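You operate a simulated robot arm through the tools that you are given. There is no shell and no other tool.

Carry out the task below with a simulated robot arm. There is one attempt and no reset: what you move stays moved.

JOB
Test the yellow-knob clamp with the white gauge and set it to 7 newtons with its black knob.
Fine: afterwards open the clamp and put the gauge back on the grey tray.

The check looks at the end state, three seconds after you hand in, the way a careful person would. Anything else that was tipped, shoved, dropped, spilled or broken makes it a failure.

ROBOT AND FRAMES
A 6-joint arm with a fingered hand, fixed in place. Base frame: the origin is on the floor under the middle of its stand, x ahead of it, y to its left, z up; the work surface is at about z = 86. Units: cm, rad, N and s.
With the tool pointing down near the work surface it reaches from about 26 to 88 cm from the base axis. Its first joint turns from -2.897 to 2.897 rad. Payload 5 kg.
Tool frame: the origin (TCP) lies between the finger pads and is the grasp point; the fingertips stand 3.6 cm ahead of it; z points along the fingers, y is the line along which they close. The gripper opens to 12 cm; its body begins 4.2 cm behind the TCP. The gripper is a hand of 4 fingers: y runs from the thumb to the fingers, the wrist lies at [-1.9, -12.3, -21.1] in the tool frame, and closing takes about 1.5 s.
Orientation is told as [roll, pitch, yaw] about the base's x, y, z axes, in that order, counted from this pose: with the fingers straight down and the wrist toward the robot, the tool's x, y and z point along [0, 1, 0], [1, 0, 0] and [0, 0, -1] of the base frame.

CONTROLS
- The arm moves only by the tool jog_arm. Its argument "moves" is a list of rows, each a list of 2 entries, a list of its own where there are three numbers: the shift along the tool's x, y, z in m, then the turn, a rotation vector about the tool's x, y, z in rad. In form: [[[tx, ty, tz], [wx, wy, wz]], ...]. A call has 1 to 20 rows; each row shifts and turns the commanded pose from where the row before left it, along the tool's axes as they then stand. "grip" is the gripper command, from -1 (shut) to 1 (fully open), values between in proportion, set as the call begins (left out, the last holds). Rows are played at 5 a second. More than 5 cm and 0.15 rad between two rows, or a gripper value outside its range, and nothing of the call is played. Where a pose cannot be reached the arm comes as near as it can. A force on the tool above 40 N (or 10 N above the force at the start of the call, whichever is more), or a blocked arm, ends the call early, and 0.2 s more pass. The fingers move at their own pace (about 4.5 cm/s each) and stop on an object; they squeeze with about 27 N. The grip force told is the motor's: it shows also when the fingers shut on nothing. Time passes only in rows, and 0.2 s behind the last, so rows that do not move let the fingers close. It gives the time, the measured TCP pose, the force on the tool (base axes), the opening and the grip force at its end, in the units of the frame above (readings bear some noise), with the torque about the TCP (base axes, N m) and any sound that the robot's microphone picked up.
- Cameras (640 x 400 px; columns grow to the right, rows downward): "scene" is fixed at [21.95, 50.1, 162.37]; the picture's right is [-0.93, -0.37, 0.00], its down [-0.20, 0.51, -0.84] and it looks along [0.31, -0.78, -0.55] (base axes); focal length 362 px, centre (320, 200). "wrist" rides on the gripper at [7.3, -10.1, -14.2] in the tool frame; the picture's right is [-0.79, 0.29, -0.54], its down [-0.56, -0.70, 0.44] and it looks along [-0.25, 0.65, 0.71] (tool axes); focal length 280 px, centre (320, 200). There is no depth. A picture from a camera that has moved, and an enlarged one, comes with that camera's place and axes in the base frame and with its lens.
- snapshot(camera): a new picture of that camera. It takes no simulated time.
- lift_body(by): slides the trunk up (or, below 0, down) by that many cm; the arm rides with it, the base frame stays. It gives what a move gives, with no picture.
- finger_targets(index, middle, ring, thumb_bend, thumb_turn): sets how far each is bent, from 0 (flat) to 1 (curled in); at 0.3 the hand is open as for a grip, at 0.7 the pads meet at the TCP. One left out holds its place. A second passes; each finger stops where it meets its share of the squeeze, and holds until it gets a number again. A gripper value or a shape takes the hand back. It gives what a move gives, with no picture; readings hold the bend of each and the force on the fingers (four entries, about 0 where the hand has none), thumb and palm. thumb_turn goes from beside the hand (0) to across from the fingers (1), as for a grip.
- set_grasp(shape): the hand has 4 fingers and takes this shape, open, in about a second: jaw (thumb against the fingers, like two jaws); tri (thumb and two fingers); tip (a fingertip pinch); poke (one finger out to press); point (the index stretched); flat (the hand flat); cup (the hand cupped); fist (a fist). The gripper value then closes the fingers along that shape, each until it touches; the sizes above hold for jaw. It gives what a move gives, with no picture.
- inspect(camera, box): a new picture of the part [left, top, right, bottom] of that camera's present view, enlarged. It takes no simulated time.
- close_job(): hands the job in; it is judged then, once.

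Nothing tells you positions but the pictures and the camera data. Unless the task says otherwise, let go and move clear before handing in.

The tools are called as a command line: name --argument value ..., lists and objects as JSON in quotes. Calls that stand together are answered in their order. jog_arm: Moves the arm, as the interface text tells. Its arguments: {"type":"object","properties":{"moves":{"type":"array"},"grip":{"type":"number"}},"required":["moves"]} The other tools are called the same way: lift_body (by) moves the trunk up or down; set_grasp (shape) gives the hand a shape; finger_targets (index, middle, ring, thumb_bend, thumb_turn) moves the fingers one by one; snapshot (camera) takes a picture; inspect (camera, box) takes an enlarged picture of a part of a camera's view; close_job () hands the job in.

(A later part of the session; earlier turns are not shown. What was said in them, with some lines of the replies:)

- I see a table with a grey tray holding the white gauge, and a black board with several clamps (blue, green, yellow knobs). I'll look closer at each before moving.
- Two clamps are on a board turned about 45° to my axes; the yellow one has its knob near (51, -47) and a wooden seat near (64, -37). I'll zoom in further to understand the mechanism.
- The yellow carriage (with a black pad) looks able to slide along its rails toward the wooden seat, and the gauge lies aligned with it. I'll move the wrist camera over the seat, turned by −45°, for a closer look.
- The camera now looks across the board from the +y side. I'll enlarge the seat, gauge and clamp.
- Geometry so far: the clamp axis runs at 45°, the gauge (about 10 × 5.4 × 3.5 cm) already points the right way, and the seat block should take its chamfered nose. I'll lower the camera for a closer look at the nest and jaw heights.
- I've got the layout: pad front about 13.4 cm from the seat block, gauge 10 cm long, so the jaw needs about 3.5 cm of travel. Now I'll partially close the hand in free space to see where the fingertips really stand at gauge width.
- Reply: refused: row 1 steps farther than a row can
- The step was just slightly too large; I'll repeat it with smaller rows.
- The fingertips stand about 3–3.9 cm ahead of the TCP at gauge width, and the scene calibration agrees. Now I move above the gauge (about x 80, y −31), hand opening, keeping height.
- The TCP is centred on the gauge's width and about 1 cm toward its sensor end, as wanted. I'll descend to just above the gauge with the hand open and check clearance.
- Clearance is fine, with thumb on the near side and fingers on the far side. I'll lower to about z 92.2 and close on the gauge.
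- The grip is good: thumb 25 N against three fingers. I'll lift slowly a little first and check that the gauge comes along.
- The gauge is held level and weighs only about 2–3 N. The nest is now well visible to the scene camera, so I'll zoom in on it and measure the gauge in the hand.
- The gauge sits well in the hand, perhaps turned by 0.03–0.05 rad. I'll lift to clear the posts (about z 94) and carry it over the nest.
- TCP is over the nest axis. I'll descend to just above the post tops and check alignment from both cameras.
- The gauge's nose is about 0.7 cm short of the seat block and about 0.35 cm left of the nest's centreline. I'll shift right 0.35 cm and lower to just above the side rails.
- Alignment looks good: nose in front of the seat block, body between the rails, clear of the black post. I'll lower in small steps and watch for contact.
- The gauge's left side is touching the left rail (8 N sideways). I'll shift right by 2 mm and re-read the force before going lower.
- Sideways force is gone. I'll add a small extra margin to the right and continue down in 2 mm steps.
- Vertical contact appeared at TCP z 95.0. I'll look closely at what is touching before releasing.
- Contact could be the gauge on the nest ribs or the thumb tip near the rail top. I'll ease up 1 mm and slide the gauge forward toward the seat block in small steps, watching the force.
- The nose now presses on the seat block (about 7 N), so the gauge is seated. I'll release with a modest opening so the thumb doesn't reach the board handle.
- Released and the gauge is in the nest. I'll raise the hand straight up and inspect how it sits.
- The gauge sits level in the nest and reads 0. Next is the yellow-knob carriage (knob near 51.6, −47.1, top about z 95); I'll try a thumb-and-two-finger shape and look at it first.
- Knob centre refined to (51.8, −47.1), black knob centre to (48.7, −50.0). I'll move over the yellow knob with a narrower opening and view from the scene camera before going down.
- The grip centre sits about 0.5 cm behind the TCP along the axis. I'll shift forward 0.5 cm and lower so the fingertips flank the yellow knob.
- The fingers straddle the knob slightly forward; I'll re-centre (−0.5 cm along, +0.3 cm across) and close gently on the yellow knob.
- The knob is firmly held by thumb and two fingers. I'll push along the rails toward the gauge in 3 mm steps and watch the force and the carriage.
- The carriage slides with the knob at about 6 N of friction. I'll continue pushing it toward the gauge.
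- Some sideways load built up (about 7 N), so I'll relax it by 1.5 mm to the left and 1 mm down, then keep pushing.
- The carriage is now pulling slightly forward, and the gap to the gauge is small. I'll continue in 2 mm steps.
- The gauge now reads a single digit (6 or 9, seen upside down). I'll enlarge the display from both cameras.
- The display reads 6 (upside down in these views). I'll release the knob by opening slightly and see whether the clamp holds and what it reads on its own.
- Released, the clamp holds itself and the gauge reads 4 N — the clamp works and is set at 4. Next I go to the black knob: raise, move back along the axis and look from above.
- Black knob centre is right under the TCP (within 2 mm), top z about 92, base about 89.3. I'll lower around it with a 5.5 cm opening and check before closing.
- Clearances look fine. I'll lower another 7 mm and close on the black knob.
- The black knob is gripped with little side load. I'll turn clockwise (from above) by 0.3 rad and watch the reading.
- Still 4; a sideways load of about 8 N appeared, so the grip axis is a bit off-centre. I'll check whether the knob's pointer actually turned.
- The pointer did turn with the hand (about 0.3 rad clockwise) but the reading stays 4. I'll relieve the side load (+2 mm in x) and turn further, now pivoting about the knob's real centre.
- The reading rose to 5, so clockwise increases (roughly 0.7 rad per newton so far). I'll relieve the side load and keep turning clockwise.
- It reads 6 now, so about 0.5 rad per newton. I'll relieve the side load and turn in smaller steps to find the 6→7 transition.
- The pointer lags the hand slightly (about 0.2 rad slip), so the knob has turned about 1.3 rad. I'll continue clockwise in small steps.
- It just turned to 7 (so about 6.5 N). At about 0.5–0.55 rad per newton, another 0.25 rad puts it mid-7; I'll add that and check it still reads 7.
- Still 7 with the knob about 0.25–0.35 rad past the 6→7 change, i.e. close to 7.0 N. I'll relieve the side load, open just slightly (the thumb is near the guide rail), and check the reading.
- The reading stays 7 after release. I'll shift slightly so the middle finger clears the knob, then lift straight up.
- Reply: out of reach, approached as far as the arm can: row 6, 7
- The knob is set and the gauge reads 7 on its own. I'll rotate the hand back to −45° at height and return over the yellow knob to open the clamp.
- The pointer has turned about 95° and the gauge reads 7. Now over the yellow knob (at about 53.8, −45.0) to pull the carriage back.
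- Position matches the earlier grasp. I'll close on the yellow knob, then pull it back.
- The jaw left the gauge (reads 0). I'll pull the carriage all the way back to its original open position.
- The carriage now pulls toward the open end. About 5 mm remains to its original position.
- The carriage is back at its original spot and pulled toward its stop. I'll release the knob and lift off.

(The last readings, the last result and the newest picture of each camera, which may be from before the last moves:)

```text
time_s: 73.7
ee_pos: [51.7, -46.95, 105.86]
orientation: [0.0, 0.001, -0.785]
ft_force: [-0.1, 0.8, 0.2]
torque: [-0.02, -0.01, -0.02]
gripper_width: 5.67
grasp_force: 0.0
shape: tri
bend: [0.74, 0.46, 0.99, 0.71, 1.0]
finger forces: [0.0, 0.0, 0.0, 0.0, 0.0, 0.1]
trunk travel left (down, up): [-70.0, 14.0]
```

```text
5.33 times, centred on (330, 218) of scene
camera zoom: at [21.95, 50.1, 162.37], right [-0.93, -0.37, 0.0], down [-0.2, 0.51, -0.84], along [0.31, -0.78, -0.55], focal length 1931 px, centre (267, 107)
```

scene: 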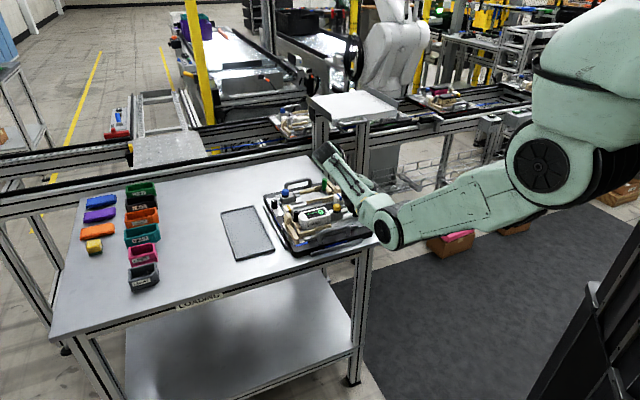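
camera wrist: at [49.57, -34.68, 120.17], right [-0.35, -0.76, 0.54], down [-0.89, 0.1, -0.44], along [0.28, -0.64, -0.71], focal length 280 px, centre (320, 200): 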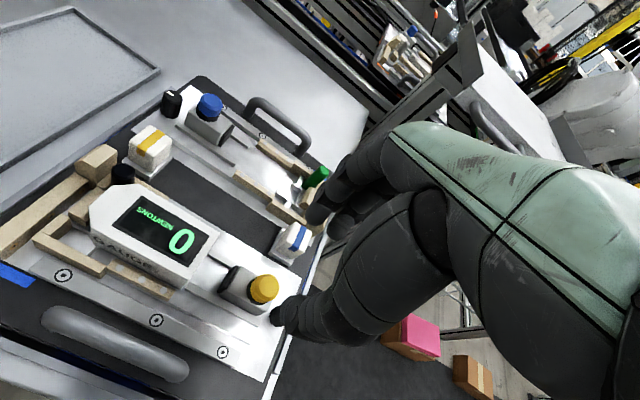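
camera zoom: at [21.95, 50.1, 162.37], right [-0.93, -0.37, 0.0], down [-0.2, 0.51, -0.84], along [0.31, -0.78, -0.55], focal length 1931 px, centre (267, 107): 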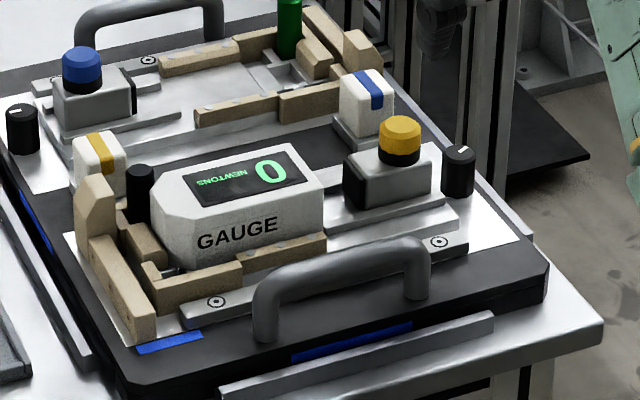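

The clamp is open, gauge reads 0. I'll switch back to the jaw shape and go above the gauge at the pose where I released it.

set_grasp --shape "jaw"

jog_arm --moves '[[[0.025, 0, 0], [0, 0, 0]], [[0.025, 0.0, 0], [0, 0, 0]], [[0.025, 0.001, 0], [0, 0, 0]], [[0.0286, 0.0015, 0], [0, 0, -0.02]], [[0, 0, 0], [0, 0, -0.02]], [[0, 0, 0.025], [0, 0, 0]], [[0, 0, 0.02], [0, 0, 0]], [[0, 0, 0], [0, 0, 0]], [[0, 0, 0], [0, 0, 0]]]' --grip 0.2

snapshot --camera "wrist"

inspect --camera "scene" --box '[270, 175, 370, 245]'

```text
time_s: 74.6
ee_pos: [51.63, -47.12, 105.88]
orientation: [0.001, 0.0, -0.786]
ft_force: [0.5, -0.1, -0.2]
torque: [-0.03, -0.01, 0.03]
gripper_width: 11.99
grasp_force: 0.0
shape: jaw
bend: [0.3, 0.3, 0.3, 0.3, 0.98]
finger forces: [0.0, 0.0, 0.0, 0.0, 0.0, 0.0]
trunk travel left (down, up): [-70.0, 14.0]
```

```text
time_s: 76.6
ee_pos: [59.31, -39.9, 101.44]
orientation: [0.0, 0.0, -0.745]
ft_force: [0.2, -0.1, 0.3]
torque: [0.0, -0.05, 0.0]
gripper_width: 7.25
grasp_force: 0.0
shape: jaw
bend: [0.73, 0.41, 0.38, 0.65, 1.0]
finger forces: [0.0, 0.0, 0.0, 0.0, 0.0, 0.0]
trunk travel left (down, up): [-70.0, 14.0]
```

```text
taken
camera wrist: at [56.66, -27.74, 115.61], right [-0.32, -0.78, 0.54], down [-0.89, 0.06, -0.44], along [0.31, -0.63, -0.71], focal length 280 px, centre (320, 200)
```

wrist: 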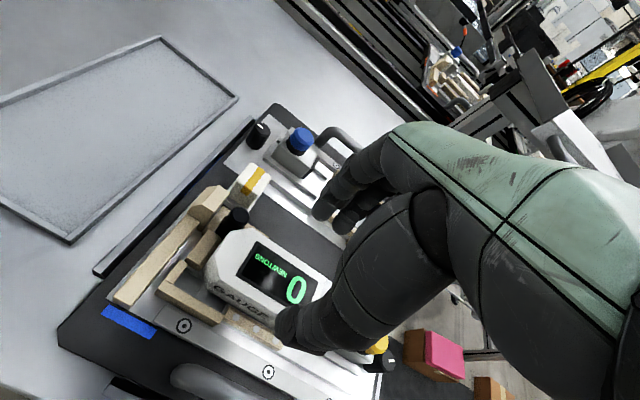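

```text
5.71 times, centred on (320, 210) of scene
camera zoom: at [21.95, 50.1, 162.37], right [-0.93, -0.37, 0.0], down [-0.2, 0.51, -0.84], along [0.31, -0.78, -0.55], focal length 2069 px, centre (320, 143)
```

zoom: 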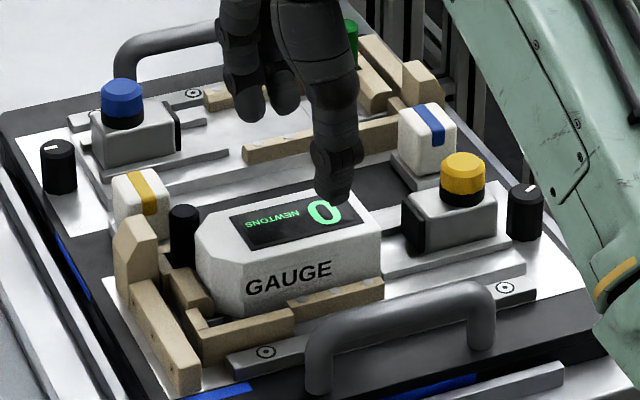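

inspect --camera "wrist" --box '[180, 200, 340, 360]'

```text
2.50 times, centred on (260, 280) of wrist
camera zoom: at [56.66, -27.74, 115.61], right [-0.32, -0.78, 0.54], down [-0.89, 0.06, -0.44], along [0.31, -0.63, -0.71], focal length 701 px, centre (470, 0)
```

zoom: 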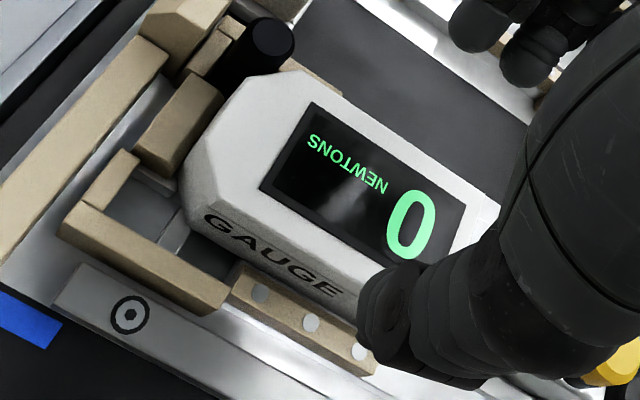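

The gauge is centred between thumb and fingers. I'll descend to the release height (z about 95.1) and close.

jog_arm --moves '[[[0, 0, 0.02], [0, 0, 0]], [[0, 0, 0.02], [0, 0, 0]], [[0, 0, 0.015], [0, 0, 0]], [[0, 0, 0.008], [0, 0, 0]], [[0, 0, 0], [0, 0, 0]], [[0, 0, 0], [0, 0, 0]]]' --grip 0.2

inspect --camera "scene" --box '[280, 185, 350, 240]'

inspect --camera "wrist" --box '[180, 150, 340, 320]'

```text
time_s: 78.0
ee_pos: [59.29, -39.88, 95.06]
orientation: [0.0, -0.001, -0.746]
ft_force: [0.2, -0.1, -0.2]
torque: [0.01, 0.0, 0.01]
gripper_width: 7.22
grasp_force: 0.1
shape: jaw
bend: [0.73, 0.41, 0.38, 0.65, 1.0]
finger forces: [0.0, 0.1, 0.0, 0.0, 0.0, 0.0]
trunk travel left (down, up): [-70.0, 14.0]
```

```text
7.27 times, centred on (315, 212) of scene
camera zoom: at [21.95, 50.1, 162.37], right [-0.93, -0.37, 0.0], down [-0.2, 0.51, -0.84], along [0.31, -0.78, -0.55], focal length 2634 px, centre (356, 109)
```

zoom: 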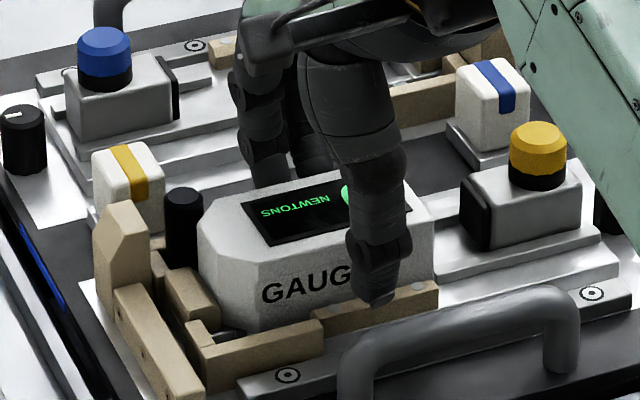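

```text
2.35 times, centred on (260, 235) of wrist
camera zoom: at [56.55, -27.67, 109.3], right [-0.32, -0.78, 0.54], down [-0.89, 0.06, -0.44], along [0.31, -0.63, -0.71], focal length 660 px, centre (461, 118)
```

zoom: 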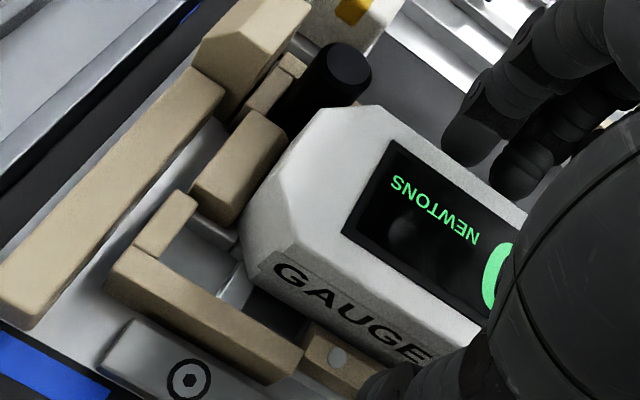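

jog_arm --moves '[[[0, 0, 0], [0, 0, 0]], [[0, 0, 0], [0, 0, 0]], [[0, 0, 0], [0, 0, 0]], [[0, 0, 0], [0, 0, 0]], [[0, 0, 0], [0, 0, 0]], [[0, 0, 0], [0, 0, 0]]]' --grip -0.4

```text
time_s: 79.4
ee_pos: [59.13, -39.92, 95.05]
orientation: [0.001, 0.0, -0.746]
ft_force: [-0.6, 0.2, -0.5]
torque: [-0.02, 0.05, 0.01]
gripper_width: 4.87
grasp_force: 27.1
shape: jaw
bend: [0.74, 0.49, 0.48, 0.72, 1.0]
finger forces: [13.3, 7.4, 3.4, 0.1, 24.6, 0.0]
trunk travel left (down, up): [-70.0, 14.0]
```

The gauge is gripped again with the same force pattern. I'll back off 1 mm from the seat and lift carefully.

jog_arm --moves '[[[-0.001, 0, -0.003], [0, 0, 0]], [[-0.001, 0, -0.007], [0, 0, 0]], [[0, 0, -0.01], [0, 0, 0]], [[0, 0, -0.015], [0, 0, 0]], [[0, 0, 0], [0, 0, 0]]]'

inspect --camera "scene" --box '[270, 175, 370, 245]'

```text
time_s: 80.6
ee_pos: [59.18, -39.95, 98.61]
orientation: [-0.001, 0.001, -0.746]
ft_force: [-0.2, -0.2, -1.1]
torque: [-0.04, 0.03, 0.0]
gripper_width: 4.85
grasp_force: 27.1
shape: jaw
bend: [0.74, 0.5, 0.48, 0.72, 1.0]
finger forces: [14.0, 7.3, 3.3, 0.1, 24.6, 0.0]
trunk travel left (down, up): [-70.0, 14.0]
```

```text
5.71 times, centred on (320, 210) of scene
camera zoom: at [21.95, 50.1, 162.37], right [-0.93, -0.37, 0.0], down [-0.2, 0.51, -0.84], along [0.31, -0.78, -0.55], focal length 2069 px, centre (320, 143)
```

zoom: 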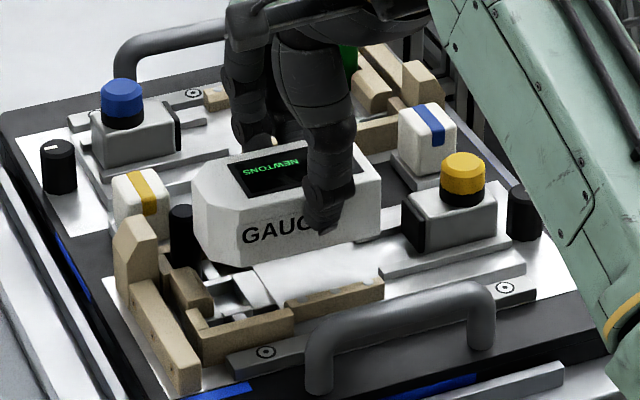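

It lifts cleanly. I'll raise above the posts and carry it back over the grey tray.

jog_arm --moves '[[[0, 0, -0.02], [0, 0, 0]], [[0, 0, -0.025], [0, 0, 0]], [[0, 0, -0.02], [0, 0, 0]], [[0.015, 0.007, 0], [0, 0, 0]], [[0.022, 0.0105, 0], [0, 0, 0]], [[0.022, 0.0105, 0], [0, 0, 0]], [[0.022, 0.0105, 0], [0, 0, 0]], [[0.022, 0.0105, 0], [0, 0, 0]], [[0.022, 0.0105, 0], [0, 0, 0]], [[0.022, 0.0105, 0], [0, 0, 0]], [[0.022, 0.0105, 0], [0, 0, 0]], [[0.022, 0.0105, 0], [0, 0, 0]], [[0.016, 0.0076, 0], [0, 0, 0]], [[0, 0, 0], [0, 0, 0.02]], [[0, 0, 0], [0, 0, 0.02]], [[0, 0, 0], [0, 0, 0]]]'

snapshot --camera "wrist"

inspect --camera "scene" --box '[200, 150, 320, 270]'

```text
time_s: 84.0
ee_pos: [80.47, -31.35, 105.1]
orientation: [-0.001, 0.0, -0.786]
ft_force: [-1.0, -0.1, -1.7]
torque: [-0.03, -0.01, 0.0]
gripper_width: 4.83
grasp_force: 26.9
shape: jaw
bend: [0.74, 0.5, 0.48, 0.73, 1.0]
finger forces: [14.0, 7.2, 3.4, 0.0, 24.5, 0.1]
trunk travel left (down, up): [-70.0, 14.0]
```

```text
taken
camera wrist: at [78.39, -19.09, 119.34], right [-0.35, -0.76, 0.54], down [-0.89, 0.1, -0.44], along [0.28, -0.64, -0.71], focal length 280 px, centre (320, 200)
```

wrist: 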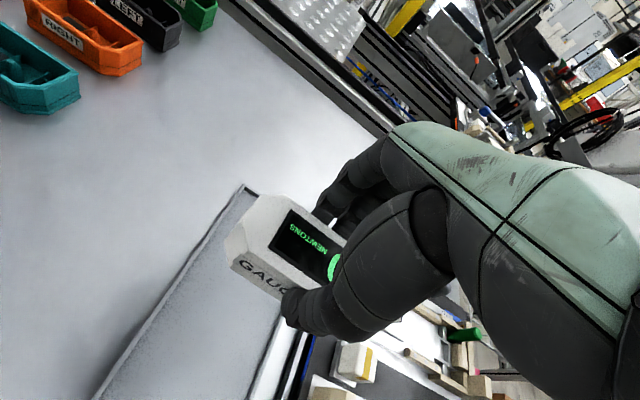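

```text
3.33 times, centred on (260, 210) of scene
camera zoom: at [21.95, 50.1, 162.37], right [-0.93, -0.37, 0.0], down [-0.2, 0.51, -0.84], along [0.31, -0.78, -0.55], focal length 1207 px, centre (520, 167)
```

zoom: 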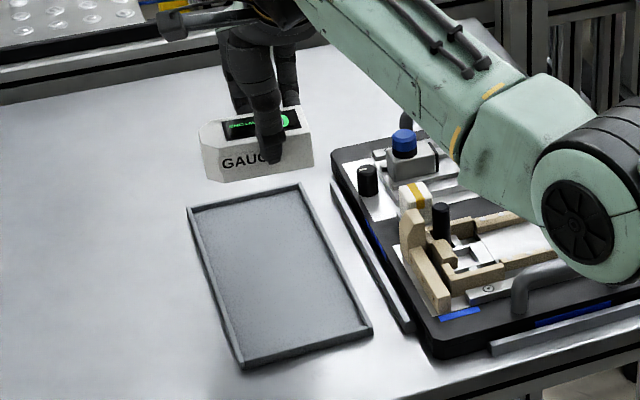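

inspect --camera "wrist" --box '[200, 170, 360, 310]'

```text
2.86 times, centred on (280, 240) of wrist
camera zoom: at [78.39, -19.09, 119.34], right [-0.35, -0.76, 0.54], down [-0.89, 0.1, -0.44], along [0.28, -0.64, -0.71], focal length 801 px, centre (434, 86)
```

zoom: 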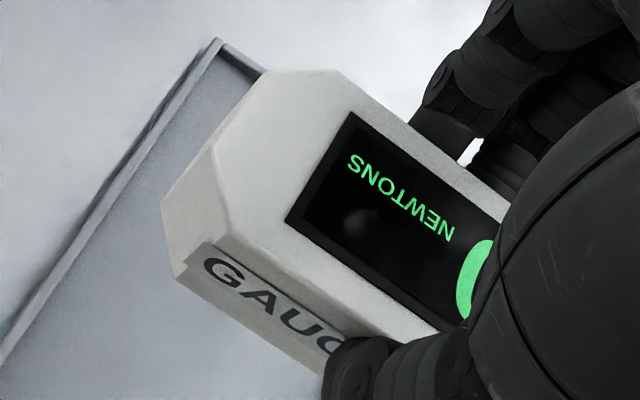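

The gauge sits in the hand exactly as when I picked it up, so the original pose puts it back where it was. I'll lower it to the tray, slowing at the end.

jog_arm --moves '[[[0, 0, 0.02], [0, 0, 0]], [[0, 0, 0.025], [0, 0, 0]], [[0, 0, 0.025], [0, 0, 0]], [[0, 0, 0.025], [0, 0, 0]], [[0, 0, 0.015], [0, 0, 0]], [[0, 0, 0.008], [0, 0, 0]], [[0, 0, 0.004], [0, 0, 0]], [[0, 0, 0], [0, 0, 0]], [[0, 0, 0], [0, 0, 0]]]'

inspect --camera "scene" --box '[215, 180, 305, 265]'

```text
time_s: 86.0
ee_pos: [80.44, -31.49, 92.95]
orientation: [-0.001, -0.001, -0.788]
ft_force: [0.3, 0.5, -2.4]
torque: [-0.02, 0.0, 0.04]
gripper_width: 4.83
grasp_force: 26.7
shape: jaw
bend: [0.74, 0.5, 0.49, 0.73, 1.0]
finger forces: [13.9, 7.2, 3.2, 0.0, 24.4, 0.0]
trunk travel left (down, up): [-70.0, 14.0]
```

```text
4.71 times, centred on (260, 222) of scene
camera zoom: at [21.95, 50.1, 162.37], right [-0.93, -0.37, 0.0], down [-0.2, 0.51, -0.84], along [0.31, -0.78, -0.55], focal length 1704 px, centre (602, 94)
```

zoom: 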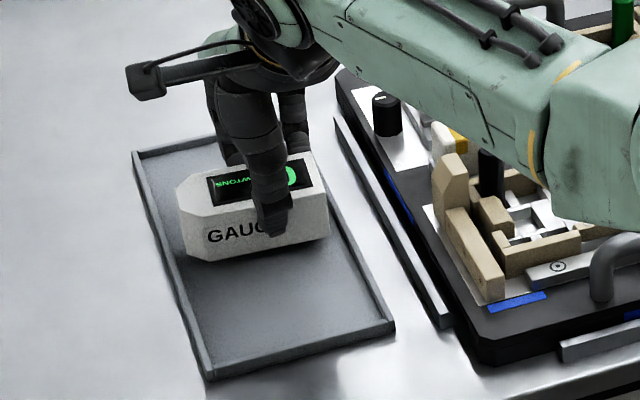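

jog_arm --moves '[[[0, 0, 0.003], [0, 0, 0]], [[0, 0, 0.003], [0, 0, 0]], [[0, 0, 0.002], [0, 0, 0]], [[0, 0, 0], [0, 0, 0]], [[0, 0, 0], [0, 0, 0]]]'

```text
time_s: 87.2
ee_pos: [80.52, -31.51, 92.17]
orientation: [0.0, 0.0, -0.786]
ft_force: [-0.4, 0.4, -1.9]
torque: [-0.03, 0.03, 0.02]
gripper_width: 4.83
grasp_force: 26.7
shape: jaw
bend: [0.74, 0.5, 0.49, 0.73, 1.0]
finger forces: [13.9, 7.1, 3.4, 0.0, 24.6, 0.0]
trunk travel left (down, up): [-70.0, 14.0]
```

jog_arm --moves '[[[0, 0, 0.001], [0, 0, 0]], [[0, 0, 0.001], [0, 0, 0]], [[0, 0, 0], [0, 0, 0]], [[0, 0, 0], [0, 0, 0]]]'

```text
time_s: 88.2
ee_pos: [80.52, -31.41, 92.06]
orientation: [-0.001, -0.003, -0.783]
ft_force: [0.1, -1.3, 3.2]
torque: [0.0, 0.02, 0.01]
gripper_width: 4.86
grasp_force: 26.8
shape: jaw
bend: [0.74, 0.5, 0.48, 0.73, 1.0]
finger forces: [14.6, 7.7, 3.7, 0.0, 24.9, 0.0]
trunk travel left (down, up): [-70.0, 14.0]
```

The gauge touches the tray (contact at z 92.06, same as pickup). I'll release and lift away.

jog_arm --moves '[[[0, 0, 0], [0, 0, 0]], [[0, 0, 0], [0, 0, 0]], [[0, 0, 0], [0, 0, 0]], [[0, 0, 0], [0, 0, 0]], [[0, 0, 0], [0, 0, 0]], [[0, 0, -0.01], [0, 0, 0]], [[0, 0, -0.02], [0, 0, 0]], [[0, 0, -0.03], [0, 0, 0]], [[0, 0, -0.04], [0, 0, 0]], [[0, 0, -0.04], [0, 0, 0]], [[0, 0, 0], [0, 0, 0]]]' --grip 0.5

snapshot --camera "wrist"

inspect --camera "scene" --box '[210, 165, 390, 270]'

```text
time_s: 90.6
ee_pos: [80.28, -31.45, 105.88]
orientation: [0.002, 0.001, -0.785]
ft_force: [0.5, -1.2, -0.5]
torque: [-0.02, 0.01, -0.02]
gripper_width: 8.99
grasp_force: 0.0
shape: jaw
bend: [0.26, 0.36, 0.34, 0.56, 0.99]
finger forces: [0.0, 0.0, 0.0, 0.0, 0.2, 0.0]
trunk travel left (down, up): [-70.0, 14.0]
```

```text
taken
camera wrist: at [78.23, -19.19, 120.16], right [-0.35, -0.76, 0.54], down [-0.89, 0.1, -0.44], along [0.28, -0.64, -0.71], focal length 280 px, centre (320, 200)
```

wrist: 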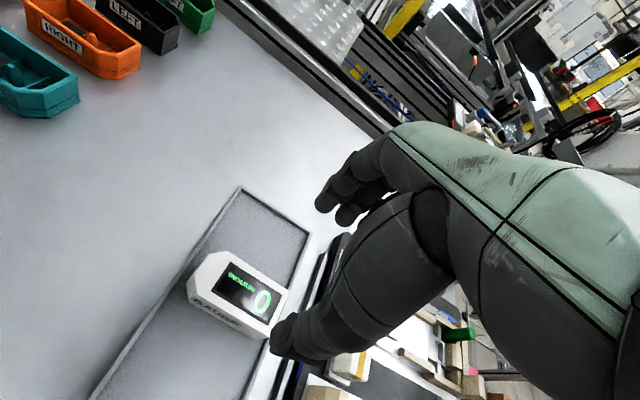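

```text
3.56 times, centred on (300, 218) of scene
camera zoom: at [21.95, 50.1, 162.37], right [-0.93, -0.37, 0.0], down [-0.2, 0.51, -0.84], along [0.31, -0.78, -0.55], focal length 1288 px, centre (391, 138)
```

zoom: 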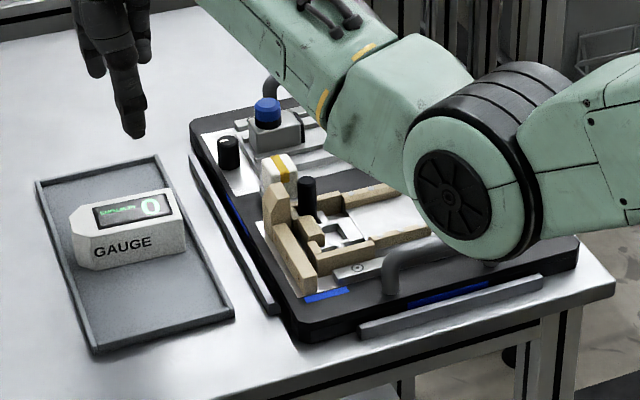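

The gauge is back on the tray in its original spot, reading 0. I'll retreat up and back to the start region and verify the whole scene.

jog_arm --moves '[[[0, 0, -0.03], [0, 0, 0]], [[-0.03, -0.0076, -0.009], [0, 0, 0]], [[-0.03, -0.0076, -0.009], [0, 0, 0]], [[-0.03, -0.0076, -0.009], [0, 0, 0]], [[-0.03, -0.0076, -0.009], [0, 0, 0]], [[-0.03, -0.0076, -0.009], [0, 0, 0]], [[-0.03, -0.0076, -0.009], [0, 0, 0]], [[-0.03, -0.0076, -0.009], [0, 0, 0]], [[-0.03, -0.0076, -0.009], [0, 0, 0]], [[-0.03, -0.0076, 0], [0, 0, 0]], [[-0.03, -0.0076, 0], [0, 0, 0]], [[0, 0, 0], [0, 0, -0.13]], [[0, 0, 0], [0, 0, -0.13]], [[0, 0, 0], [0, 0, -0.13]], [[0, 0, 0], [0, 0, -0.13]], [[0, 0, 0], [0, 0, -0.13]], [[0, 0, 0], [0, 0, -0.13]], [[0, 0, 0], [0, 0, 0]]]' --grip 1

inspect --camera "scene" --box '[210, 160, 390, 272]'

inspect --camera "scene" --box '[320, 190, 384, 230]'

snapshot --camera "wrist"

```text
time_s: 94.4
ee_pos: [53.94, -47.2, 116.18]
orientation: [0.001, -0.001, -0.003]
ft_force: [0.4, -0.9, -0.6]
torque: [-0.01, 0.02, 0.01]
gripper_width: 11.93
grasp_force: 0.0
shape: jaw
bend: [0.3, 0.3, 0.3, 0.3, 0.98]
finger forces: [0.0, 0.1, 0.1, 0.0, 0.1, 0.1]
trunk travel left (down, up): [-70.0, 14.0]
```

```text
3.56 times, centred on (300, 216) of scene
camera zoom: at [21.95, 50.1, 162.37], right [-0.93, -0.37, 0.0], down [-0.2, 0.51, -0.84], along [0.31, -0.78, -0.55], focal length 1288 px, centre (391, 143)
```

zoom: 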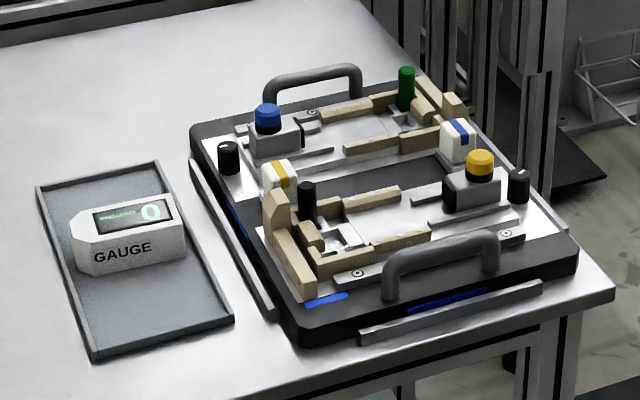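

```text
10.00 times, centred on (352, 210) of scene
camera zoom: at [21.95, 50.1, 162.37], right [-0.93, -0.37, 0.0], down [-0.2, 0.51, -0.84], along [0.31, -0.78, -0.55], focal length 3621 px, centre (0, 100)
```

zoom: 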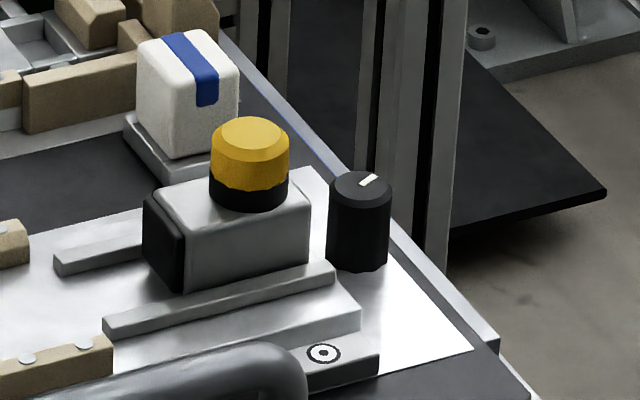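

```text
taken
camera wrist: at [43.64, -39.87, 130.36], right [0.28, -0.79, 0.54], down [-0.7, -0.56, -0.44], along [0.65, -0.25, -0.71], focal length 280 px, centre (320, 200)
```

wrist: 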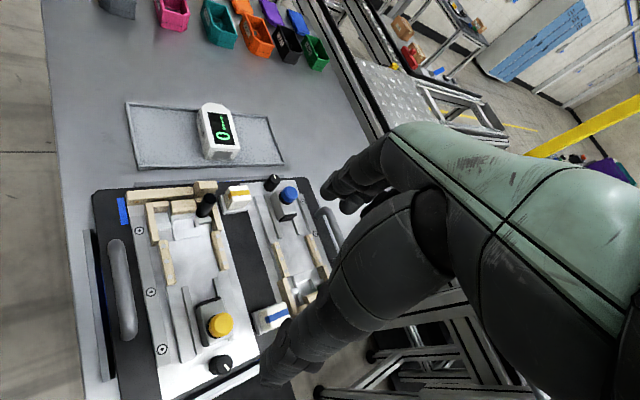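

The scene matches its original arrangement. The gauge is on the grey tray reading 0, the yellow clamp's carriage is fully back, and the other parts are untouched. The only difference is the black knob's pointer, left where the gauge read 7 N on its own. The hand is clear, so I'm handing in.

close_job

```text
The job is handed in.
```

The yellow-knob clamp is set to 7 newtons, the clamp is open again, and the white gauge is back on the grey tray. I handed the job in, but the check hasn't reported a result.

- **Test:** when first closed, the clamp read 4 N on the gauge with my hand off it.
- **Setting:** I turned the black knob clockwise by about 95°. With my hand off the knob, the gauge read 7. The display only shows whole newtons. From how far I turned the knob past the change from 6 to 7, I estimate about 7.0–7.2 N.
- **End state:** the clamp's carriage is back at its original open position and the gauge reads 0 on the tray where it started. In the final pictures nothing else looked moved, and the hand is clear.
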